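You operate a simulated robot arm through the tools that you are given. There is no shell and no other tool. Be economical: measure what you need, move in short steps, check, and stop when the job is done.

You run a simulated robot arm. Do the job below in one go: nothing can be reset, and whatever is moved stays where it is left.

JOB
Label the two square jars on the table by contents and close them.

The check looks at the end state, three seconds after you hand in, the way a careful person would. Anything else that was tipped, shoved, dropped, spilled or broken makes it a failure.

ROBOT AND FRAMES
A 6-joint arm with a two-finger parallel gripper, fixed in place. Base frame: the origin is at the foot of the arm, x ahead of it, y to its left, z up; the work surface is at about z = 750. Lengths are in mm, angles in rad, forces in N, time in s.
With the tool pointing down near the work surface it reaches from about 260 to 680 mm from the base axis. Its first joint turns from -1.152 to 1.152 rad. Payload 2.9 kg.
The tool frame sits at the grasp point between the pads (the TCP): z along the fingers, y along the line on which they close. The tips reach 30 mm beyond it. Largest opening 110 mm; finger width 20, thickness 10; the body of the gripper, 48 by 112 mm, starts 55 mm behind the TCP.
Orientation is that of the tool frame in the base frame, as a unit quaternion [x, y, z, w]. With the fingers straight down and closing along the base's y, the tool's x points along the base's -x, its y along +y and its z along -z.

CONTROLS
- The arm moves only by the tool move_arm. Its argument "targets" is a list of rows, each a list of 3 entries, a list of its own where there are three numbers: the shift along the base's x, y, z in m, then the turn, a rotation vector about the base's x, y, z in rad, then the gripper command, from -1 (shut) to 1 (fully open), values between in proportion. In form: [[[tx, ty, tz], [rx, ry, rz], grip], ...]. A call has 1 to 20 rows; each row shifts and turns the commanded pose from where the row before left it. Each row takes 0.2 s and may step no farther than 50 mm and 0.15 rad from the row before; otherwise, or with a gripper value out of range, the whole call is refused. A pose out of reach is approached as far as the arm can. The call stops where the force on the tool passes 40 N (or 10 N more than at its start, if that is more) or the arm is blocked; 0.2 s more then pass. The fingers move at their own pace (about 108 mm/s each) and stop on an object; they squeeze with about 41 N. The grip force told is the motor's: it shows also when the fingers shut on nothing. Time passes only in rows, and 0.2 s behind the last, so rows that do not move let the fingers close. It gives the time, the measured TCP pose, the force on the tool (base axes), the opening and the grip force at its end, in the units of the frame above (readings bear some noise), with the torque about the TCP (base axes, N m) and any sound that the robot's microphone picked up, and new pictures: "show" is both (left out), scene, wrist or none.
- Cameras (640 x 400 px; columns grow to the right, rows downward): "scene" is fixed at [52.6, 414, 1392.2]; the picture's right is [-0.93, -0.36, 0.00], its down [-0.18, 0.48, -0.86] and it looks along [0.31, -0.80, -0.51] (base axes); focal length 373 px, centre (320, 200). "wrist" rides on the gripper at [72, 17, -103] in the tool frame; the picture's right is [-0.23, 0.97, 0.00], its down [-0.76, -0.18, -0.62] and it looks along [-0.61, -0.14, 0.78] (tool axes); focal length 222 px, centre (320, 200). There is no depth. A picture from a camera that has moved, and an enlarged one, comes with that camera's place and axes in the base frame and with its lens.
- zoom(camera, box): a new picture of the part [left, top, right, bottom] of that camera's present view, enlarged. The clock stands still meanwhile.
- sign_off(): hands the job in; it is judged then, once.

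Work in short steps. Places have to be worked out from the pictures, the camera data and where the tool is seen: move nearer, look again, correct. Check each grasp and each placing, and mend what went wrong. You have 120 turns and 200 pictures in all, those below and enlarged ones among them. Open the gripper and draw the arm clear of the work before you hand the job in, unless the task says otherwise; then end with one line.

The tools are called after "Call:" as name(argument=value, ...) on one line, values as JSON. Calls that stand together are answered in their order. move_arm: Moves the arm, as the interface text tells. Its arguments: {"type":"object","properties":{"targets":{"type":"array","items":{"type":"array"}},"show":{"type":"string","enum":["both","scene","wrist","none"]}},"required":["targets"]} The other tools are called the same way: zoom (camera, box) takes an enlarged picture of a part of a camera's view; sign_off () hands the job in.

At the start:

```text
t: 0.0
tool_pos: [495.0, -187.9, 1115.0]
tcp_rot: [0.0, 1.0, 0.0, 0.0]
contact_force: [0.4, 0.4, 0.0]
ft_torque: [0.01, 0.03, 0.0]
width: 110.0
gripper_force: 0.1
```

scene: 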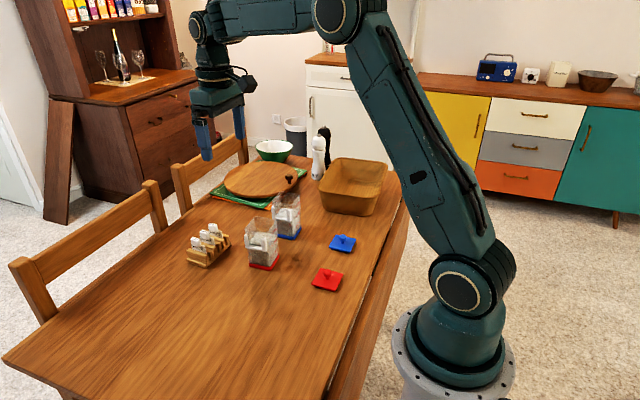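
wrist: 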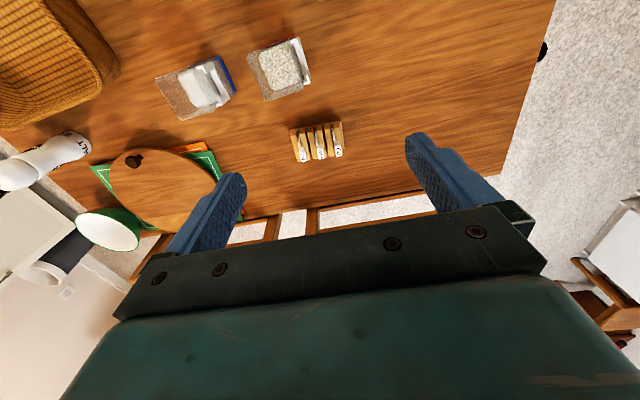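

I start by looking closely at the jars, the label rack and the lids.

Call:
zoom(camera="scene", box=[170, 180, 370, 305])

Call:
zoom(camera="scene", box=[180, 210, 244, 270])

Call:
zoom(camera="wrist", box=[140, 20, 360, 170])

Call:
zoom(camera="scene", box=[200, 110, 400, 235])

```text
3.20 times, centred on (270, 242) of scene
camera zoom: at [52.6, 414.0, 1392.2], right [-0.93, -0.36, 0.0], down [-0.18, 0.48, -0.86], along [0.31, -0.8, -0.51], focal length 1195 px, centre (480, 64)
```

zoom: 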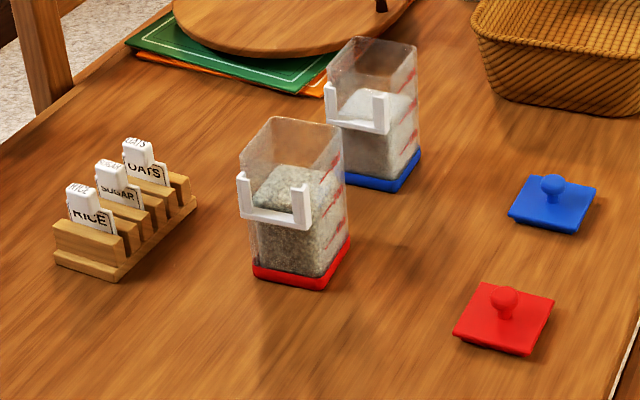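

```text
6.67 times, centred on (212, 240) of scene
camera zoom: at [52.6, 414.0, 1392.2], right [-0.93, -0.36, 0.0], down [-0.18, 0.48, -0.86], along [0.31, -0.8, -0.51], focal length 2489 px, centre (1040, -67)
```

zoom: 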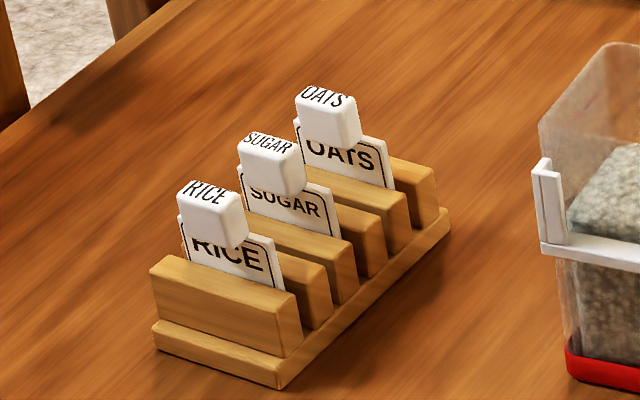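

```text
2.67 times, centred on (250, 95) of wrist
camera zoom: at [421.1, -171.2, 1218.6], right [0.23, 0.97, 0.0], down [0.76, -0.18, 0.62], along [0.61, -0.14, -0.78], focal length 592 px, centre (507, 480)
```

zoom: 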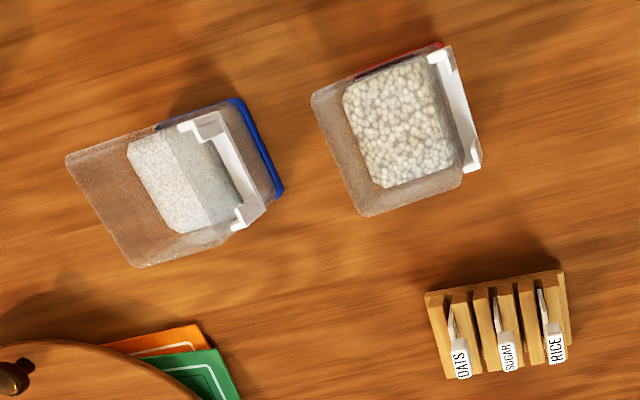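

```text
3.20 times, centred on (300, 172) of scene
camera zoom: at [52.6, 414.0, 1392.2], right [-0.93, -0.36, 0.0], down [-0.18, 0.48, -0.86], along [0.31, -0.8, -0.51], focal length 1195 px, centre (384, 288)
```

zoom: 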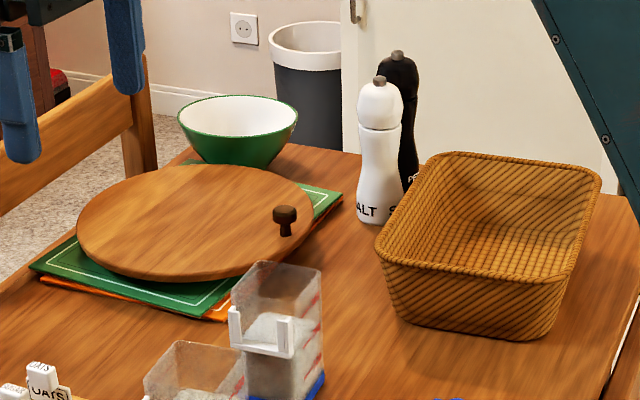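

The red-based jar is near (460,-242), the blue-based one near (457,-383), and the rack near (605,-205). The lids are near (287,-237) and (298,-392). I lower the wrist camera for a closer look at the contents and labels.

Call:
move_arm(targets=[[[-0.003, 0.004, -0.047], [0, 0, 0], 1], [[-0.003, 0.004, -0.047], [0, 0, 0], 1], [[-0.003, 0.004, -0.047], [0, 0, 0], 1], [[-0.003, 0.004, -0.047], [0, 0, 0], 1], [[0, 0, 0], [0, 0, 0], 1]], show="wrist")

```text
t: 1.2
tool_pos: [481.0, -171.8, 926.3]
tcp_rot: [0.001, 1.0, 0.0, 0.0]
contact_force: [-0.1, 0.3, 0.5]
ft_torque: [-0.01, -0.03, 0.05]
width: 110.2
gripper_force: 0.1
camera wrist: at [407.1, -157.1, 1030.4], right [0.23, 0.97, 0.0], down [0.76, -0.18, 0.62], along [0.61, -0.14, -0.78], focal length 222 px, centre (320, 200)
```

wrist: 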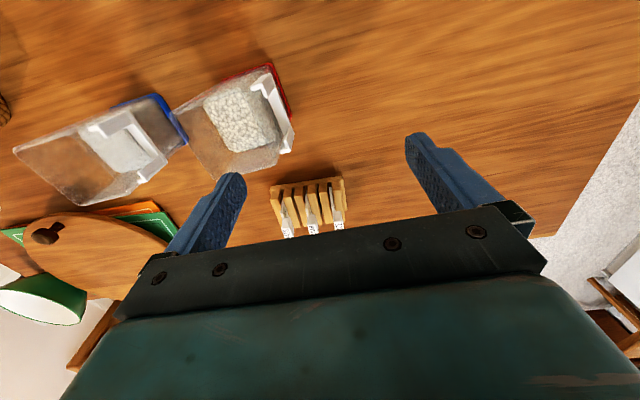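

Call:
zoom(camera="wrist", box=[10, 50, 310, 240])

Call:
zoom(camera="wrist", box=[250, 160, 370, 240])

Call:
zoom(camera="scene", box=[240, 185, 310, 275])

```text
2.11 times, centred on (160, 145) of wrist
camera zoom: at [407.1, -157.1, 1030.4], right [0.23, 0.97, 0.0], down [0.76, -0.18, 0.62], along [0.61, -0.14, -0.78], focal length 468 px, centre (657, 316)
```

zoom: 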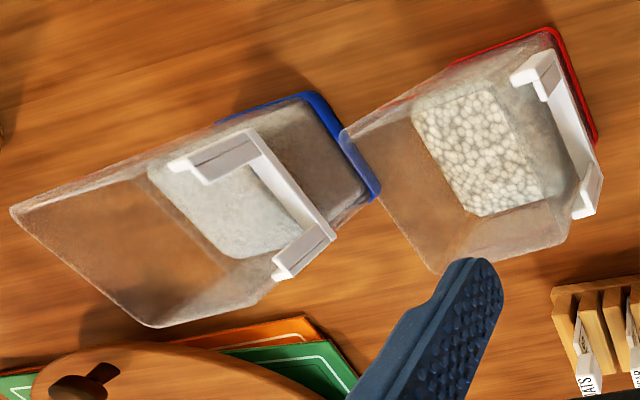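

```text
5.00 times, centred on (310, 200) of wrist
camera zoom: at [407.1, -157.1, 1030.4], right [0.23, 0.97, 0.0], down [0.76, -0.18, 0.62], along [0.61, -0.14, -0.78], focal length 1111 px, centre (370, 200)
```

zoom: 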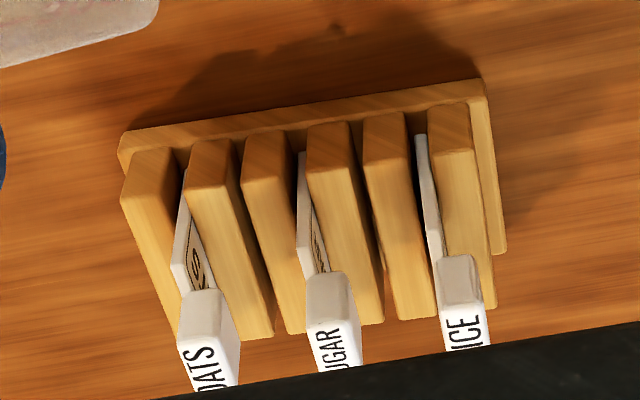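

```text
4.44 times, centred on (275, 230) of scene
camera zoom: at [52.6, 414.0, 1392.2], right [-0.93, -0.36, 0.0], down [-0.18, 0.48, -0.86], along [0.31, -0.8, -0.51], focal length 1660 px, centre (520, 67)
```

zoom: 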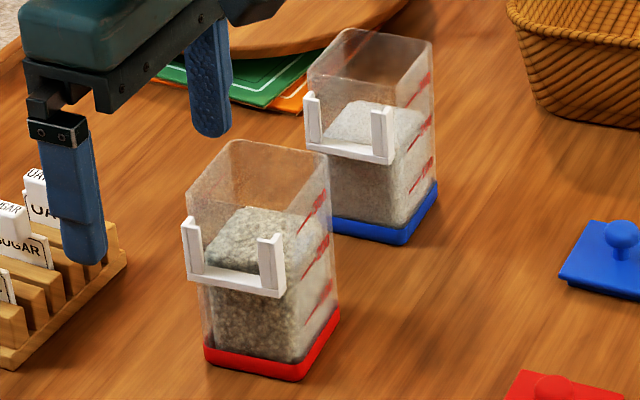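

The blue jar looks like fine sugar. I zoom hard into the contents to tell rice from oats.

Call:
zoom(camera="wrist", box=[200, 80, 256, 115])

Call:
zoom(camera="wrist", box=[75, 115, 155, 165])

Call:
zoom(camera="scene", box=[255, 225, 287, 245])

```text
11.43 times, centred on (228, 98) of wrist
camera zoom: at [407.1, -157.1, 1030.4], right [0.23, 0.97, 0.0], down [0.76, -0.18, 0.62], along [0.61, -0.14, -0.78], focal length 2538 px, centre (1371, 1371)
```

zoom: 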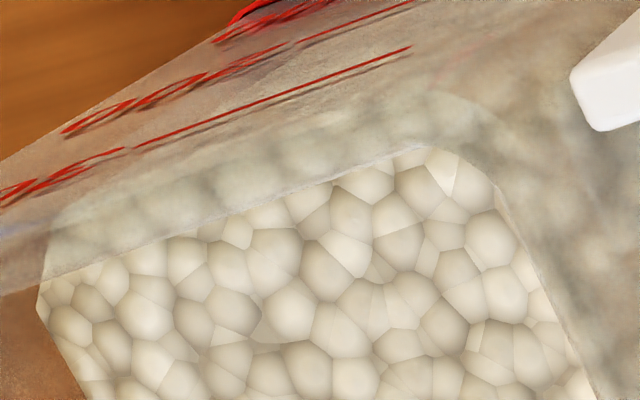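

```text
8.00 times, centred on (115, 140) of wrist
camera zoom: at [407.1, -157.1, 1030.4], right [0.23, 0.97, 0.0], down [0.76, -0.18, 0.62], along [0.61, -0.14, -0.78], focal length 1777 px, centre (1960, 680)
```

zoom: 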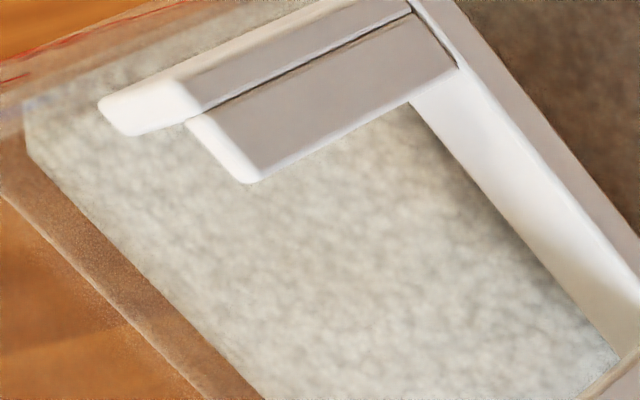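

```text
16.00 times, centred on (271, 235) of scene
camera zoom: at [52.6, 414.0, 1392.2], right [-0.93, -0.36, 0.0], down [-0.18, 0.48, -0.86], along [0.31, -0.8, -0.51], focal length 5974 px, centre (1104, -360)
```

zoom: 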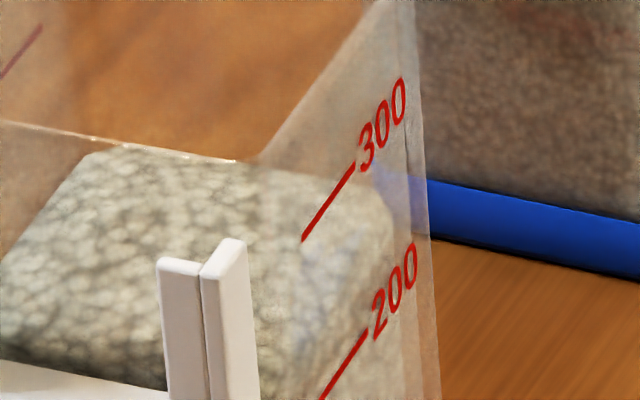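

The contents need an unobstructed look from above, so I move to bring the camera nearly over both jars.

Call:
move_arm(targets=[[[0.012, -0.045, 0.015], [0, 0, 0], 1], [[0.012, -0.045, 0], [0, 0, 0], 1], [[0, -0.045, 0], [0, 0, 0], 1], [[0, -0.045, 0], [0, 0, 0], 1], [[0, 0, 0], [0, 0, 0], 1]], show="wrist")

```text
t: 2.4
tool_pos: [504.6, -349.5, 941.8]
tcp_rot: [-0.001, 1.0, 0.0, 0.0]
contact_force: [-0.1, -0.5, 0.1]
ft_torque: [-0.02, -0.01, 0.06]
width: 110.1
gripper_force: 0.0
camera wrist: at [431.7, -334.5, 1046.7], right [0.23, 0.97, 0.0], down [0.76, -0.18, 0.62], along [0.61, -0.14, -0.78], focal length 222 px, centre (320, 200)
```

wrist: 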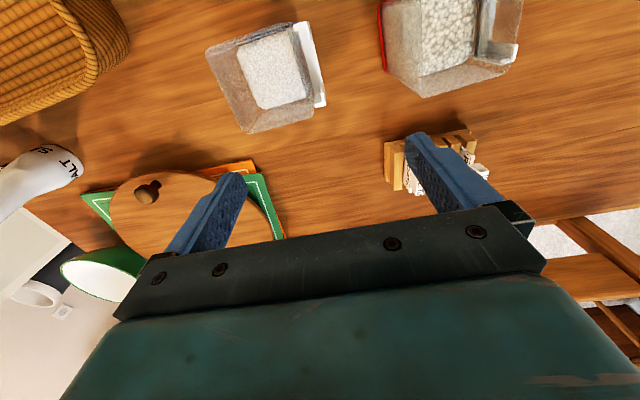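

Call:
zoom(camera="wrist", box=[250, 45, 298, 75])

Call:
zoom(camera="wrist", box=[200, 10, 344, 140])

Call:
zoom(camera="wrist", box=[420, 10, 484, 50])

```text
13.33 times, centred on (274, 60) of wrist
camera zoom: at [431.7, -334.5, 1046.7], right [0.23, 0.97, 0.0], down [0.76, -0.18, 0.62], along [0.61, -0.14, -0.78], focal length 2962 px, centre (933, 2067)
```

zoom: 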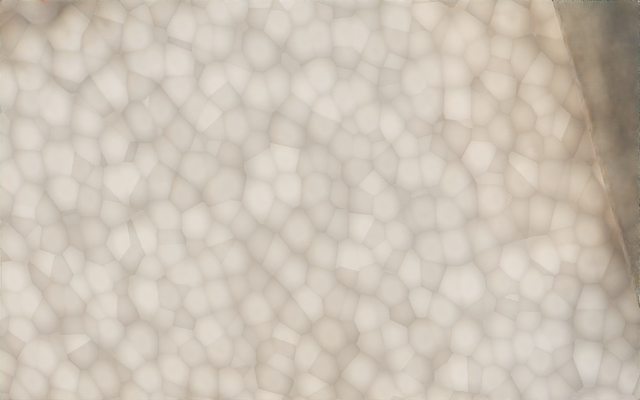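

```text
3.08 times, centred on (272, 75) of wrist
camera zoom: at [431.7, -334.5, 1046.7], right [0.23, 0.97, 0.0], down [0.76, -0.18, 0.62], along [0.61, -0.14, -0.78], focal length 684 px, centre (468, 585)
```

zoom: 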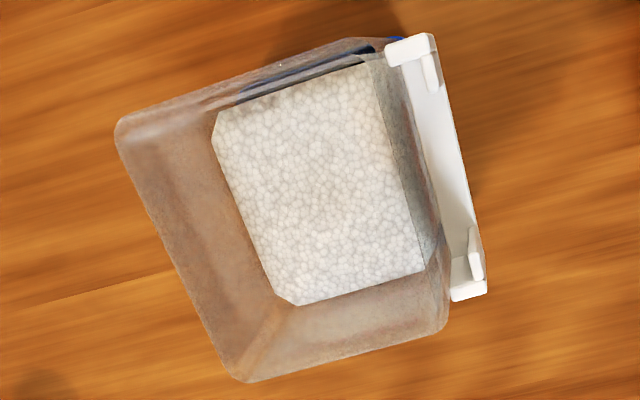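

```text
10.00 times, centred on (452, 30) of wrist
camera zoom: at [431.7, -334.5, 1046.7], right [0.23, 0.97, 0.0], down [0.76, -0.18, 0.62], along [0.61, -0.14, -0.78], focal length 2221 px, centre (-1000, 1900)
```

zoom: 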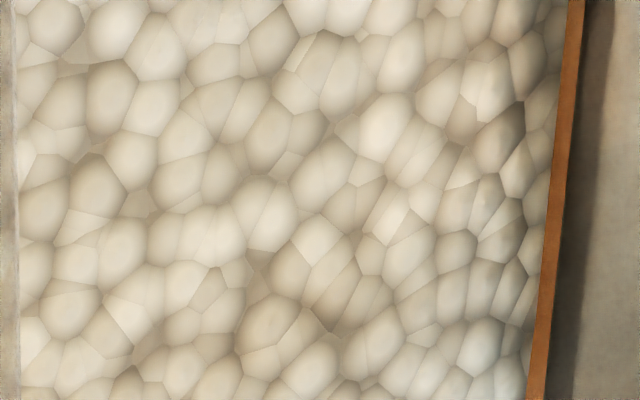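

Both contents are granular: red coarser and cream, blue fine and white. I compare them further, and check the rest of the room for reference clues.

Call:
zoom(camera="scene", box=[45, 0, 205, 100])

Call:
zoom(camera="scene", box=[440, 40, 640, 165])

Call:
zoom(camera="wrist", box=[370, 0, 530, 100])

```text
4.00 times, centred on (125, 50) of scene
camera zoom: at [52.6, 414.0, 1392.2], right [-0.93, -0.36, 0.0], down [-0.18, 0.48, -0.86], along [0.31, -0.8, -0.51], focal length 1494 px, centre (1100, 800)
```

zoom: 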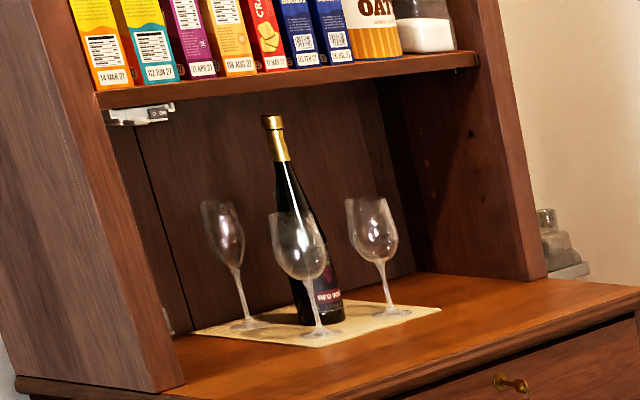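

```text
3.20 times, centred on (540, 102) of scene
camera zoom: at [52.6, 414.0, 1392.2], right [-0.93, -0.36, 0.0], down [-0.18, 0.48, -0.86], along [0.31, -0.8, -0.51], focal length 1195 px, centre (-384, 512)
```

zoom: 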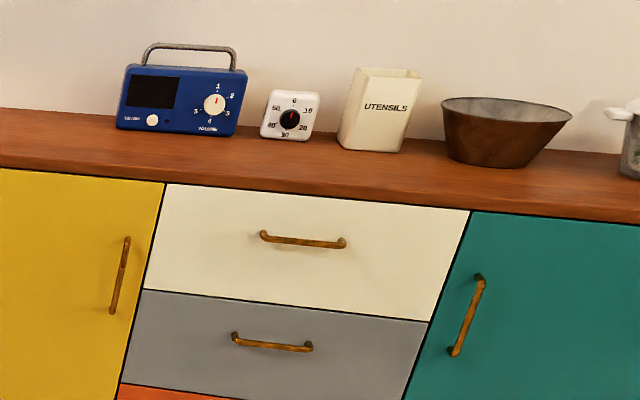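

```text
4.00 times, centred on (450, 50) of wrist
camera zoom: at [431.7, -334.5, 1046.7], right [0.23, 0.97, 0.0], down [0.76, -0.18, 0.62], along [0.61, -0.14, -0.78], focal length 888 px, centre (-200, 800)
```

zoom: 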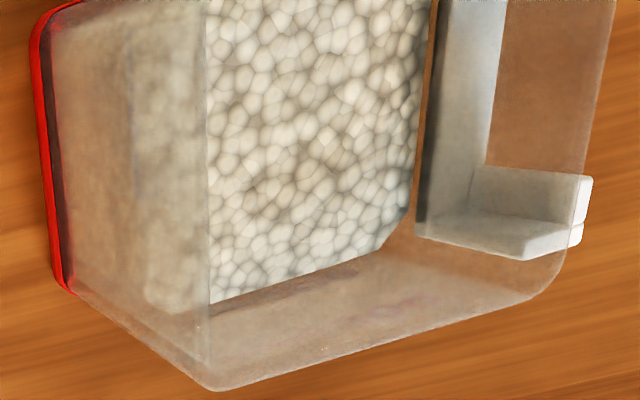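

Call:
zoom(camera="scene", box=[125, 0, 165, 20])

Call:
zoom(camera="scene", box=[270, 190, 310, 240])

Call:
zoom(camera="scene", box=[244, 215, 284, 272])

```text
16.00 times, centred on (145, 10) of scene
camera zoom: at [52.6, 414.0, 1392.2], right [-0.93, -0.36, 0.0], down [-0.18, 0.48, -0.86], along [0.31, -0.8, -0.51], focal length 5974 px, centre (3120, 3240)
```

zoom: 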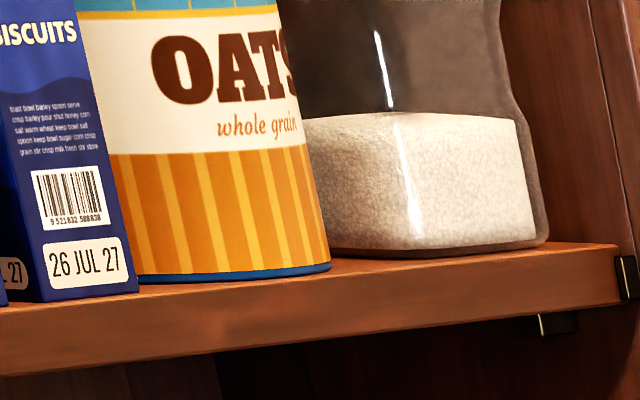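

```text
8.00 times, centred on (290, 215) of scene
camera zoom: at [52.6, 414.0, 1392.2], right [-0.93, -0.36, 0.0], down [-0.18, 0.48, -0.86], along [0.31, -0.8, -0.51], focal length 2987 px, centre (560, 80)
```

zoom: 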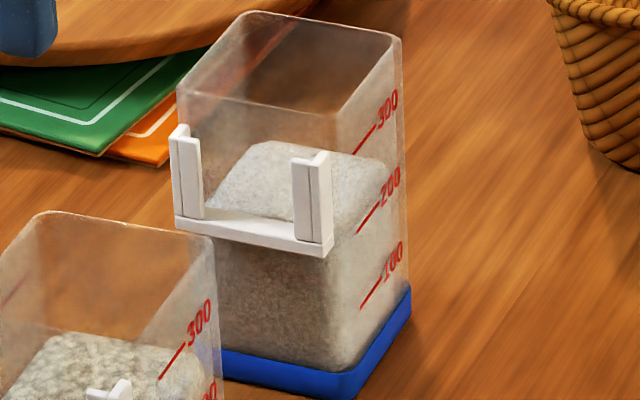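

```text
7.02 times, centred on (264, 244) of scene
camera zoom: at [52.6, 414.0, 1392.2], right [-0.93, -0.36, 0.0], down [-0.18, 0.48, -0.86], along [0.31, -0.8, -0.51], focal length 2620 px, centre (713, -105)
```

zoom: 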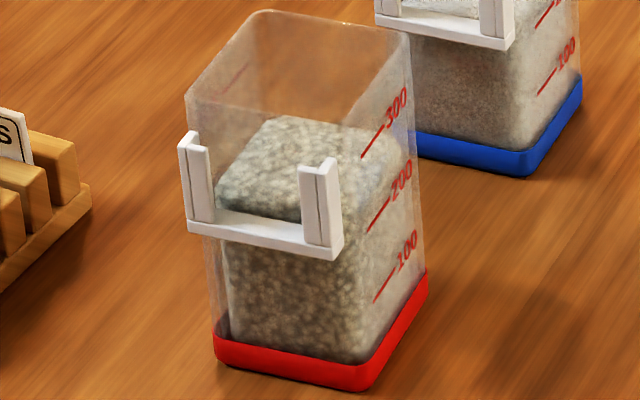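

The red jar's contents are cream-coloured grains of about 5 mm, which I judge to be rice. The blue jar's are much finer and pure white, so sugar. Next I look down on the rack to measure it.

Call:
move_arm(targets=[[[0.032, 0.036, 0], [0, 0, 0], 1], [[0.032, 0.036, 0], [0, 0, 0], 1], [[0.032, 0.036, 0], [0, 0, 0], 1], [[0.032, 0.036, 0], [0, 0, 0], 1], [[0, 0, 0], [0, 0, 0], 1]], show="wrist")

```text
t: 3.6
tool_pos: [633.0, -204.9, 938.6]
tcp_rot: [0.0, 1.0, 0.001, -0.001]
contact_force: [0.3, 1.1, -0.7]
ft_torque: [0.01, -0.03, -0.02]
width: 109.8
gripper_force: 0.1
camera wrist: at [560.7, -189.0, 1042.7], right [0.23, 0.97, 0.0], down [0.76, -0.18, 0.62], along [0.61, -0.14, -0.78], focal length 222 px, centre (320, 200)
```

wrist: 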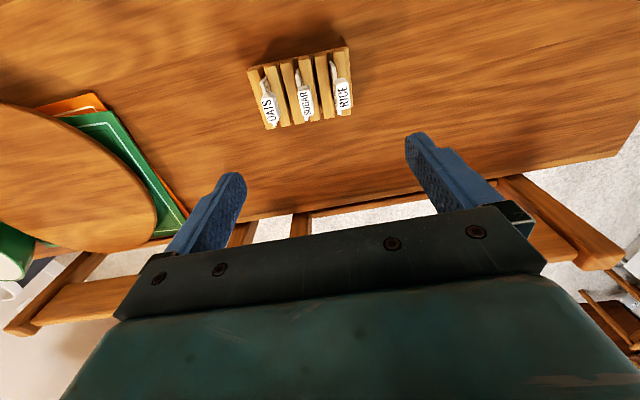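

Call:
zoom(camera="wrist", box=[236, 35, 364, 135])

Call:
zoom(camera="scene", box=[180, 220, 236, 270])

```text
4.00 times, centred on (300, 85) of wrist
camera zoom: at [560.7, -189.0, 1042.7], right [0.23, 0.97, 0.0], down [0.76, -0.18, 0.62], along [0.61, -0.14, -0.78], focal length 888 px, centre (400, 660)
```

zoom: 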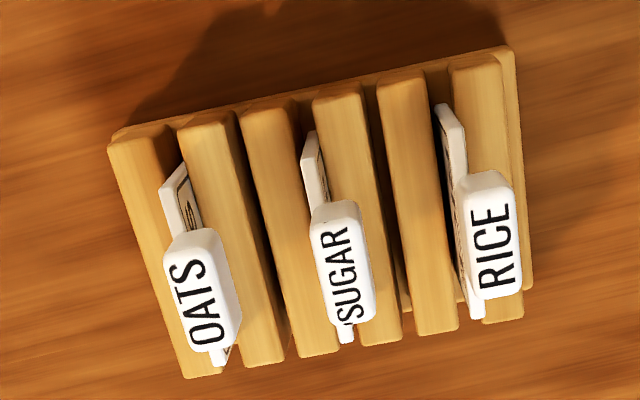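

```text
8.00 times, centred on (208, 245) of scene
camera zoom: at [52.5, 414.0, 1392.2], right [-0.93, -0.36, 0.0], down [-0.18, 0.48, -0.86], along [0.31, -0.8, -0.51], focal length 2987 px, centre (1216, -160)
```

zoom: 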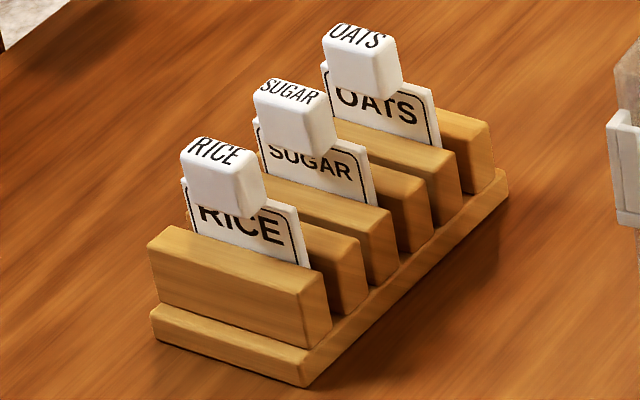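

RICE tab: about 27 mm wide along x, 13 mm along y and 18 mm high, with its top near (616,-180,826). The card is about 52 mm wide with its text facing +y, and the jar brackets also face +y. I turn the tool -90° so the fingers close along x and the camera looks towards -y.

Call:
move_arm(targets=[[[-0.009, 0.003, 0], [0, 0, -0.1428], 1], [[-0.009, 0.003, 0], [0, 0, -0.1428], 1], [[-0.009, 0.003, 0], [0, 0, -0.1428], 1], [[-0.009, 0.003, 0], [0, 0, -0.1428], 1], [[-0.009, 0.003, 0], [0, 0, -0.1428], 1], [[-0.009, 0.003, 0], [0, 0, -0.1428], 1], [[-0.009, 0.003, 0], [0, 0, -0.1428], 1], [[-0.009, 0.003, 0], [0, 0, -0.1428], 1], [[-0.009, 0.003, 0], [0, 0, -0.1428], 1], [[-0.009, 0.003, 0], [0, 0, -0.1428], 1], [[-0.003, 0.005, 0], [0, 0, -0.1428], 1], [[0, 0, 0], [0, 0, 0], 1]], show="wrist")

```text
t: 6.2
tool_pos: [541.0, -172.3, 940.8]
tcp_rot: [0.707, 0.707, 0.0, 0.0]
contact_force: [0.3, -0.2, -0.9]
ft_torque: [0.0, 0.0, -0.01]
width: 110.0
gripper_force: 0.1
camera wrist: at [557.3, -100.6, 1045.3], right [0.97, -0.23, 0.0], down [-0.18, -0.76, 0.62], along [-0.14, -0.61, -0.78], focal length 222 px, centre (320, 200)
```

wrist: 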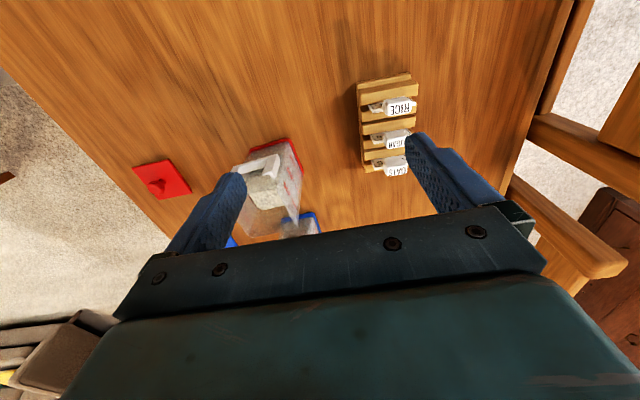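

Call:
zoom(camera="wrist", box=[340, 65, 436, 185])

Call:
zoom(camera="wrist", box=[220, 130, 330, 240])

Call:
zoom(camera="scene", box=[240, 185, 310, 275])

```text
3.33 times, centred on (388, 125) of wrist
camera zoom: at [557.3, -100.6, 1045.3], right [0.97, -0.23, 0.0], down [-0.18, -0.76, 0.62], along [-0.14, -0.61, -0.78], focal length 740 px, centre (93, 450)
```

zoom: 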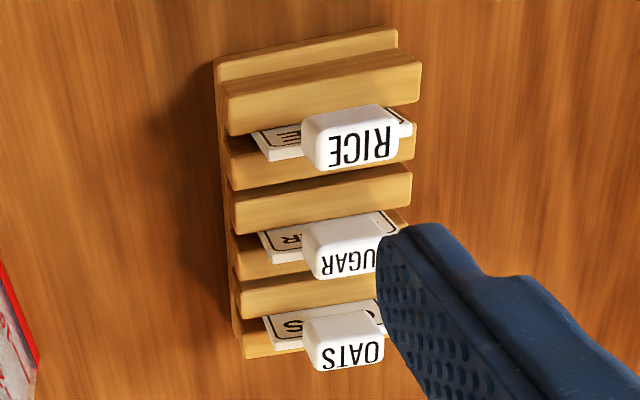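

```text
3.64 times, centred on (275, 185) of wrist
camera zoom: at [557.3, -100.6, 1045.3], right [0.97, -0.23, 0.0], down [-0.18, -0.76, 0.62], along [-0.14, -0.61, -0.78], focal length 808 px, centre (484, 254)
```

zoom: 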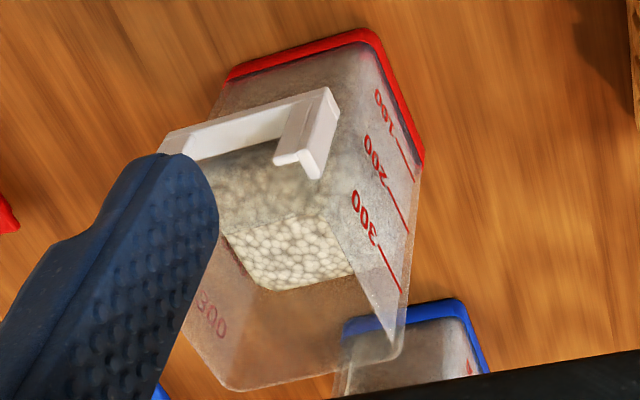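

```text
4.44 times, centred on (275, 230) of scene
camera zoom: at [52.6, 414.0, 1392.2], right [-0.93, -0.36, 0.0], down [-0.18, 0.48, -0.86], along [0.31, -0.8, -0.51], focal length 1660 px, centre (520, 67)
```

zoom: 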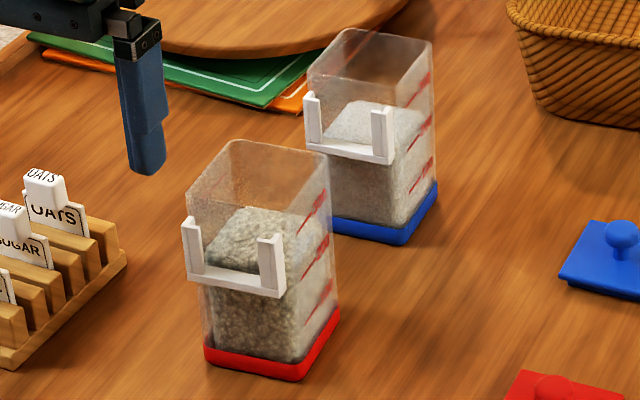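

Bracket tops sit around z≈857 and the jar rim around 863, with the bracket floor around 825. The card is about 42 mm tall, so the tab will end just above the rim. I move over the RICE label for fine alignment.

Call:
move_arm(targets=[[[0.038, -0.004, -0.02], [0, 0, 0], 1], [[0.037, -0.004, -0.02], [0, 0, 0], 1], [[0, 0, 0], [0, 0, 0], 0.1], [[0, 0, 0], [0, 0, 0], 0.1]], show="wrist")

Call:
zoom(camera="wrist", box=[240, 80, 400, 200])

```text
t: 7.2
tool_pos: [616.4, -180.3, 904.5]
tcp_rot: [0.707, 0.707, 0.0, 0.0]
contact_force: [-0.6, -0.6, -0.8]
ft_torque: [-0.03, -0.01, -0.02]
width: 60.4
gripper_force: 0.0
camera wrist: at [632.5, -108.3, 1007.5], right [0.97, -0.23, 0.0], down [-0.18, -0.76, 0.62], along [-0.14, -0.61, -0.78], focal length 222 px, centre (320, 200)
```

wrist: 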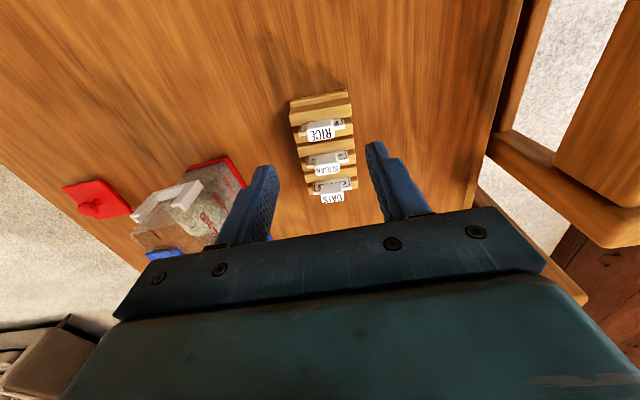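

```text
3.33 times, centred on (320, 140) of wrist
camera zoom: at [632.5, -108.3, 1007.5], right [0.97, -0.23, 0.0], down [-0.18, -0.76, 0.62], along [-0.14, -0.61, -0.78], focal length 740 px, centre (320, 400)
```

zoom: 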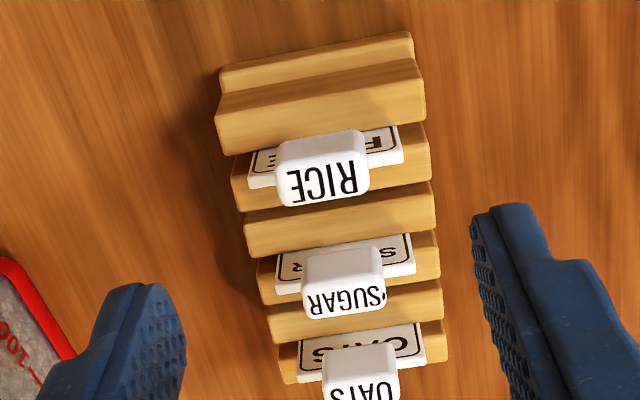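

The RICE tab is at (616.5,-181), right under the TCP, and the rack is yawed about -3.6°. I turn to match, descend until the tips reach z≈809, and check.

Call:
move_arm(targets=[[[0, 0, -0.02], [0, 0, -0.06], 0.1], [[0, 0, -0.02], [0, 0, 0], 0.1], [[0, 0, -0.015], [0, 0, 0], 0.1], [[0, 0, 0], [0, 0, 0], 0.1]], show="wrist")

Call:
zoom(camera="wrist", box=[240, 80, 400, 200])

Call:
zoom(camera="scene", box=[170, 180, 260, 270])

```text
t: 8.2
tool_pos: [615.2, -180.5, 847.7]
tcp_rot: [0.727, 0.686, 0.0, 0.0]
contact_force: [0.8, 0.6, 0.1]
ft_torque: [0.01, -0.01, 0.0]
width: 60.5
gripper_force: 0.0
camera wrist: at [636.0, -109.7, 950.5], right [0.96, -0.28, 0.0], down [-0.22, -0.75, 0.62], along [-0.18, -0.6, -0.78], focal length 222 px, centre (320, 200)
```

wrist: 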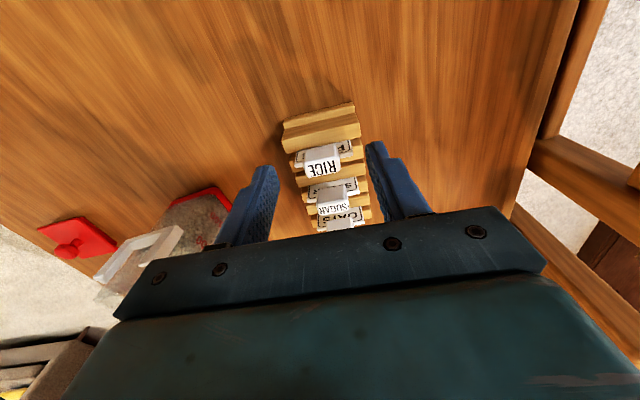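

```text
3.33 times, centred on (320, 140) of wrist
camera zoom: at [636.0, -109.7, 950.5], right [0.96, -0.28, 0.0], down [-0.22, -0.75, 0.62], along [-0.18, -0.6, -0.78], focal length 740 px, centre (320, 400)
```

zoom: 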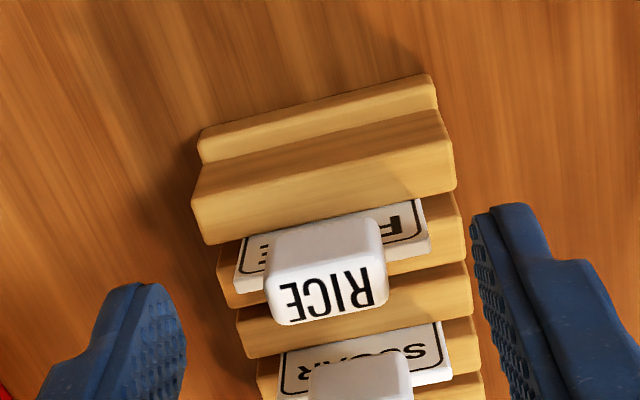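

```text
4.44 times, centred on (215, 225) of scene
camera zoom: at [52.6, 414.0, 1392.2], right [-0.93, -0.36, 0.0], down [-0.18, 0.48, -0.86], along [0.31, -0.8, -0.51], focal length 1660 px, centre (787, 89)
```

zoom: 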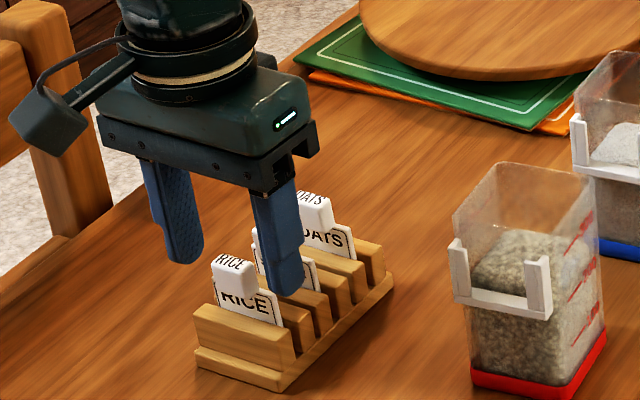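

The fingers straddle the tab evenly. I go 8.5 mm lower and close.

Call:
move_arm(targets=[[[0, 0, -0.0085], [0, 0, 0], 0.1], [[0, 0, 0], [0, 0, 0], 0.1], [[0, 0, 0], [0, 0, 0], -1], [[0, 0, 0], [0, 0, 0], -1], [[0, 0, 0], [0, 0, 0], -1]], show="wrist")

Call:
zoom(camera="wrist", box=[240, 80, 400, 200])

Call:
zoom(camera="scene", box=[170, 200, 250, 270])

```text
t: 9.4
tool_pos: [616.3, -180.9, 838.3]
tcp_rot: [0.728, 0.685, 0.001, 0.0]
contact_force: [0.0, 0.4, 1.7]
ft_torque: [0.0, -0.01, 0.03]
width: 21.8
gripper_force: 40.8
camera wrist: at [636.7, -110.1, 942.8], right [0.96, -0.28, 0.0], down [-0.22, -0.75, 0.62], along [-0.18, -0.6, -0.78], focal length 222 px, centre (320, 200)
```

wrist: 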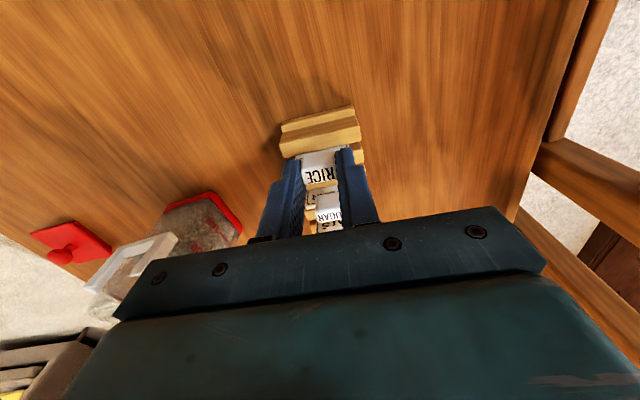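

```text
3.33 times, centred on (320, 140) of wrist
camera zoom: at [636.7, -110.1, 942.8], right [0.96, -0.28, 0.0], down [-0.22, -0.75, 0.62], along [-0.18, -0.6, -0.78], focal length 740 px, centre (320, 400)
```

zoom: 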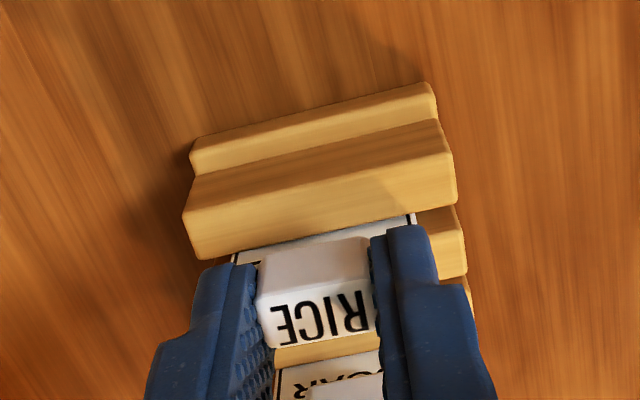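

```text
5.71 times, centred on (210, 235) of scene
camera zoom: at [52.5, 414.0, 1392.2], right [-0.93, -0.36, 0.0], down [-0.18, 0.48, -0.86], along [0.31, -0.8, -0.51], focal length 2134 px, centre (949, 0)
```

zoom: 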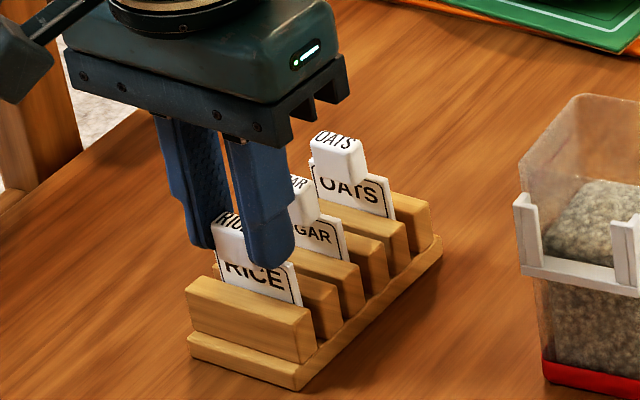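

The tab is gripped at 21.8 mm. I lift straight up.

Call:
move_arm(targets=[[[0, 0, 0.02], [0, 0, 0], -1], [[0, 0, 0.03], [0, 0, 0], -1], [[0, 0, 0.04], [0, 0, 0], -1], [[0, 0, 0.04], [0, 0, 0], -1], [[0, 0, 0], [0, 0, 0], -1]], show="both")

Call:
zoom(camera="scene", box=[150, 150, 250, 270])

Call:
zoom(camera="wrist", box=[240, 80, 400, 200])

```text
t: 10.6
tool_pos: [616.2, -182.8, 970.1]
tcp_rot: [0.727, 0.686, 0.0, 0.0]
contact_force: [0.2, -0.1, 0.3]
ft_torque: [0.01, -0.02, -0.01]
width: 21.9
gripper_force: 41.1
camera wrist: at [637.1, -111.5, 1073.7], right [0.96, -0.28, 0.0], down [-0.22, -0.75, 0.62], along [-0.18, -0.6, -0.78], focal length 222 px, centre (320, 200)
```

scene: 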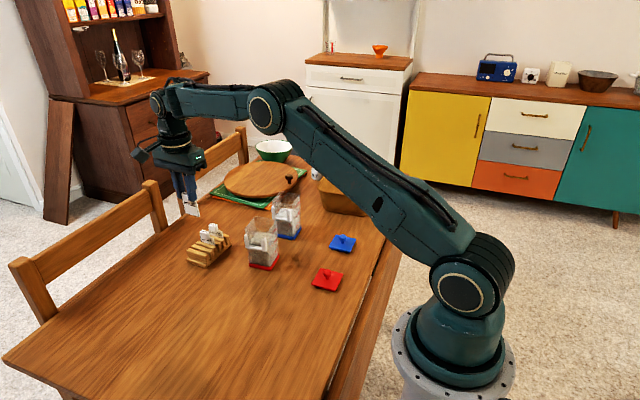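
wrist: 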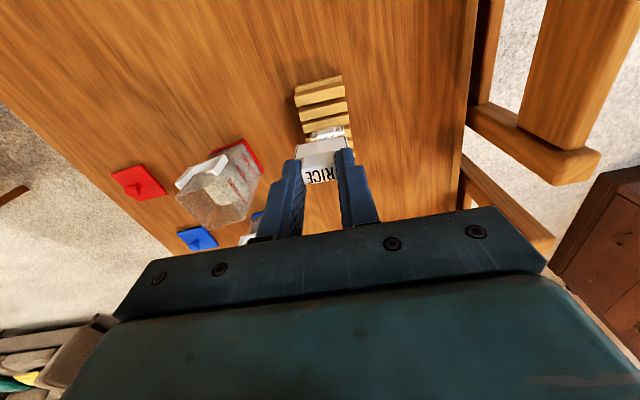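

```text
3.33 times, centred on (200, 210) of scene
camera zoom: at [52.6, 414.0, 1392.2], right [-0.93, -0.36, 0.0], down [-0.18, 0.48, -0.86], along [0.31, -0.8, -0.51], focal length 1245 px, centre (720, 167)
```

zoom: 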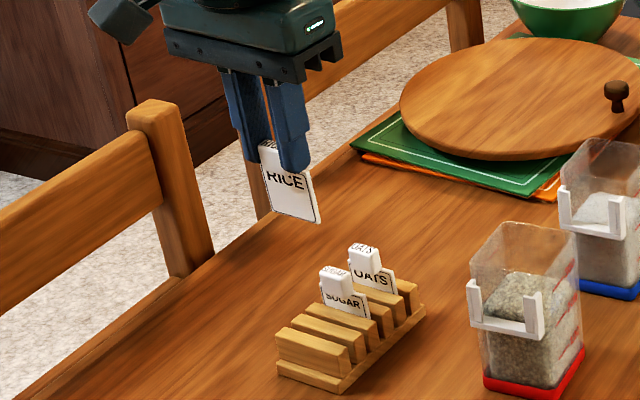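

```text
3.33 times, centred on (320, 140) of wrist
camera zoom: at [637.1, -111.5, 1073.7], right [0.96, -0.28, 0.0], down [-0.22, -0.75, 0.62], along [-0.18, -0.6, -0.78], focal length 740 px, centre (320, 400)
```

zoom: 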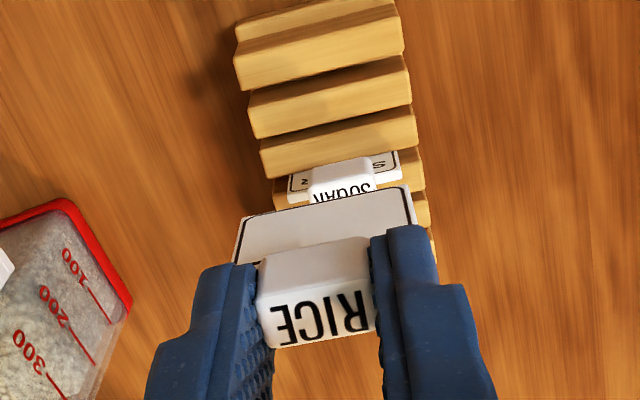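

The card hangs straight: its bottom is about 78 mm below the TCP, and it is about 46 mm wide and centred. I carry it above the red jar's bracket, matching the jar's yaw of about +4.8°.

Call:
move_arm(targets=[[[-0.038, -0.004, 0], [0, 0, 0.036], -1], [[-0.038, -0.004, 0], [0, 0, 0.036], -1], [[-0.038, -0.004, 0], [0, 0, 0.036], -1], [[-0.039, -0.004, 0], [0, 0, 0.036], -1], [[0, 0, 0], [0, 0, 0], -1]], show="wrist")

Call:
zoom(camera="wrist", box=[240, 80, 400, 200])

Call:
zoom(camera="scene", box=[220, 160, 310, 270])

```text
t: 11.8
tool_pos: [462.4, -198.9, 968.6]
tcp_rot: [0.677, 0.736, 0.001, 0.0]
contact_force: [0.3, 0.2, -0.6]
ft_torque: [-0.02, -0.03, 0.0]
width: 21.9
gripper_force: 40.9
camera wrist: at [472.3, -126.2, 1072.9], right [0.99, -0.14, 0.0], down [-0.11, -0.77, 0.62], along [-0.09, -0.62, -0.78], focal length 222 px, centre (320, 200)
```

wrist: 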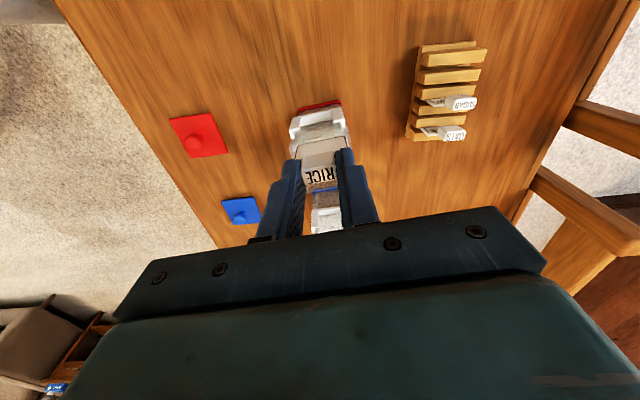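

```text
3.33 times, centred on (320, 140) of wrist
camera zoom: at [472.3, -126.2, 1072.9], right [0.99, -0.14, 0.0], down [-0.11, -0.77, 0.62], along [-0.09, -0.62, -0.78], focal length 740 px, centre (320, 400)
```

zoom: 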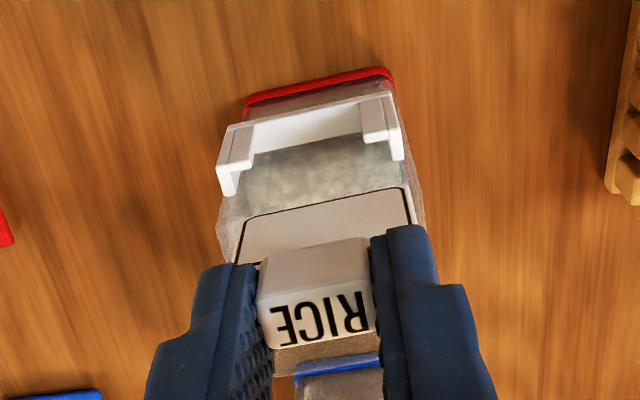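

```text
3.64 times, centred on (265, 215) of scene
camera zoom: at [52.5, 414.0, 1392.2], right [-0.93, -0.36, 0.0], down [-0.18, 0.48, -0.86], along [0.31, -0.8, -0.51], focal length 1358 px, centre (520, 146)
```

zoom: 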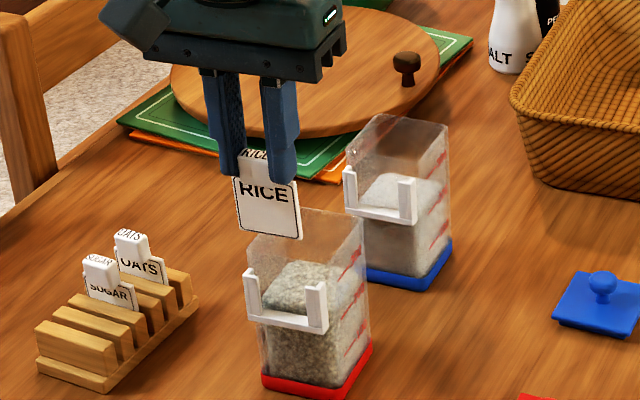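

Call:
zoom(camera="wrist", box=[288, 98, 352, 148])

Call:
zoom(camera="scene", box=[276, 190, 310, 230])

Call:
zoom(camera="scene", box=[244, 190, 284, 270])

```text
8.00 times, centred on (320, 123) of wrist
camera zoom: at [472.3, -126.2, 1072.9], right [0.99, -0.14, 0.0], down [-0.11, -0.77, 0.62], along [-0.09, -0.62, -0.78], focal length 1777 px, centre (320, 816)
```

zoom: 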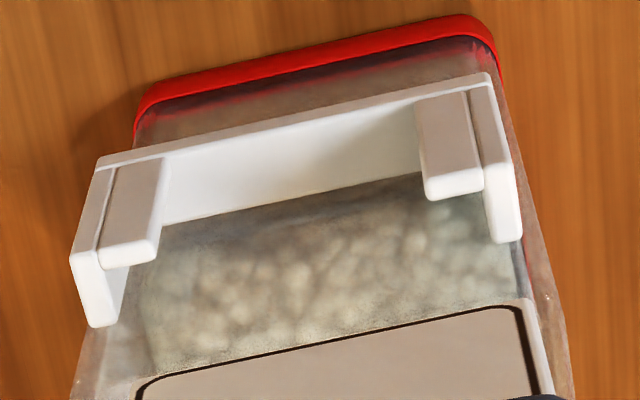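

```text
10.00 times, centred on (293, 210) of scene
camera zoom: at [52.5, 414.0, 1392.2], right [-0.93, -0.36, 0.0], down [-0.18, 0.48, -0.86], along [0.31, -0.8, -0.51], focal length 3734 px, centre (590, 100)
```

zoom: 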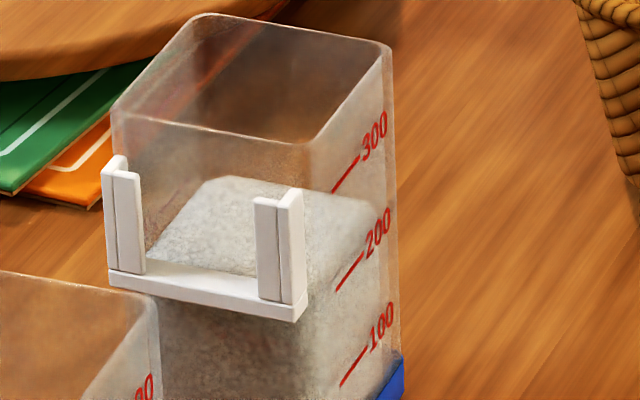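

```text
5.00 times, centred on (264, 230) of scene
camera zoom: at [52.5, 414.0, 1392.2], right [-0.93, -0.36, 0.0], down [-0.18, 0.48, -0.86], along [0.31, -0.8, -0.51], focal length 1867 px, centre (600, 50)
```

zoom: 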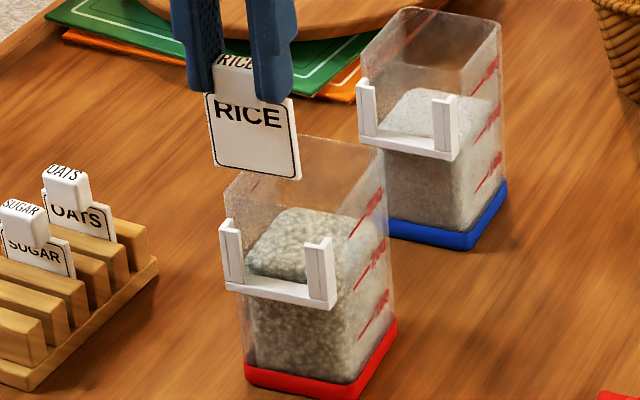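

Relative to the bracket slot, the card is about 3.4 mm too far +x and about 5 mm too far +y. I shift most of that and lower the card bottom to just above the rim level to re-check without parallax.

Call:
move_arm(targets=[[[-0.0037, -0.0025, -0.012], [0, 0, 0], -1], [[0, 0, -0.012], [0, 0, 0], -1], [[0, 0, 0], [0, 0, 0], -1]], show="none")

Call:
zoom(camera="wrist", box=[288, 98, 352, 148])

Call:
zoom(camera="scene", box=[240, 195, 290, 255])

```text
t: 12.6
tool_pos: [459.2, -198.8, 945.5]
tcp_rot: [0.677, 0.736, 0.0, 0.0]
contact_force: [-0.6, -0.2, -0.8]
ft_torque: [0.01, -0.02, 0.03]
width: 21.9
gripper_force: 41.3
```

```text
8.00 times, centred on (320, 123) of wrist
camera zoom: at [470.0, -126.3, 1048.3], right [0.99, -0.14, 0.0], down [-0.11, -0.77, 0.62], along [-0.09, -0.62, -0.78], focal length 1777 px, centre (320, 816)
```

zoom: 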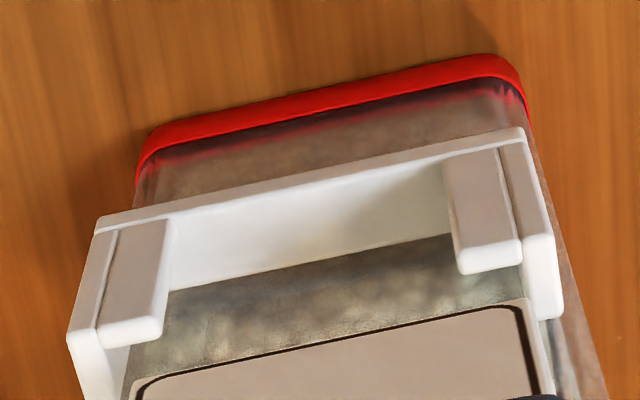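

```text
6.67 times, centred on (265, 225) of scene
camera zoom: at [52.6, 414.0, 1392.2], right [-0.93, -0.36, 0.0], down [-0.18, 0.48, -0.86], along [0.31, -0.8, -0.51], focal length 2489 px, centre (687, 33)
```

zoom: 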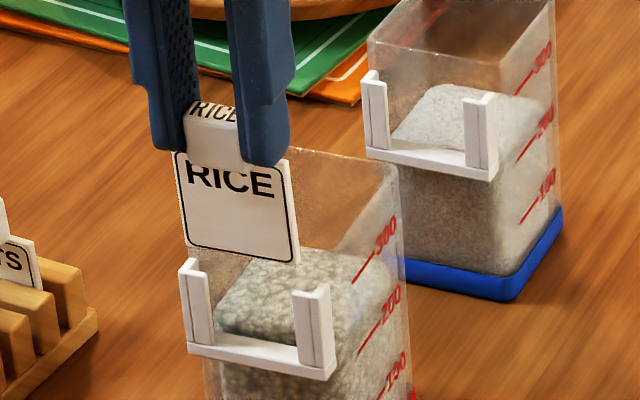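

Card and slot are now parallel and centred in x to within 1 mm, with about 3 mm left to go towards the jar. I move 2 mm of it and go down 6 mm more to remove the parallax.

Call:
move_arm(targets=[[[-0.001, -0.0019, -0.003], [0, 0, 0], -1], [[0, 0, -0.003], [0, 0, 0], -1], [[0, 0, 0], [0, 0, 0], -1]], show="none")

Call:
zoom(camera="wrist", box=[288, 98, 352, 148])

Call:
zoom(camera="scene", box=[245, 205, 285, 255])

```text
t: 13.4
tool_pos: [459.1, -201.4, 938.4]
tcp_rot: [0.676, 0.737, 0.0, 0.0]
contact_force: [-0.9, 1.1, -0.1]
ft_torque: [0.01, -0.02, -0.01]
width: 22.0
gripper_force: 40.8
```

```text
8.00 times, centred on (320, 123) of wrist
camera zoom: at [468.5, -127.7, 1042.0], right [0.99, -0.14, 0.0], down [-0.11, -0.77, 0.62], along [-0.09, -0.62, -0.78], focal length 1777 px, centre (320, 816)
```

zoom: 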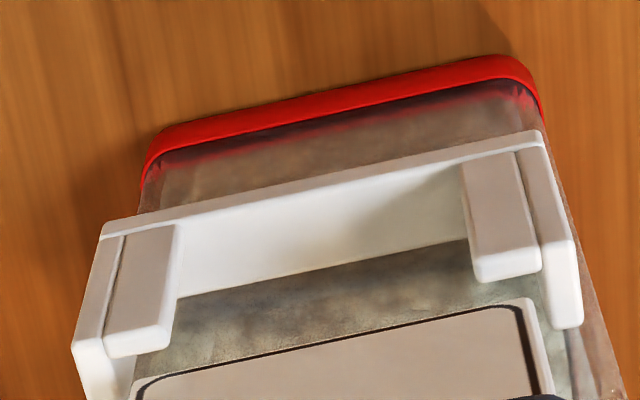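

```text
8.00 times, centred on (265, 230) of scene
camera zoom: at [52.6, 414.0, 1392.2], right [-0.93, -0.36, 0.0], down [-0.18, 0.48, -0.86], along [0.31, -0.8, -0.51], focal length 2987 px, centre (760, -40)
```

zoom: 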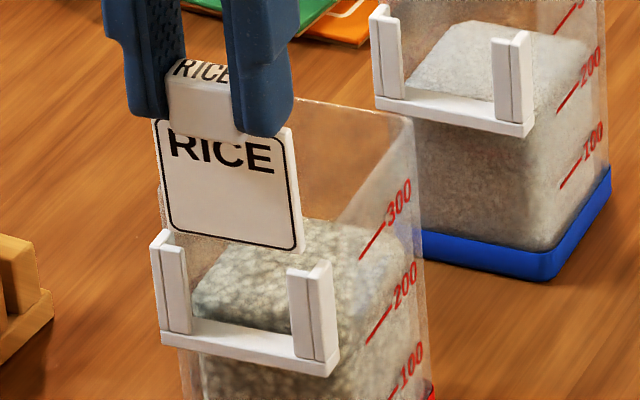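

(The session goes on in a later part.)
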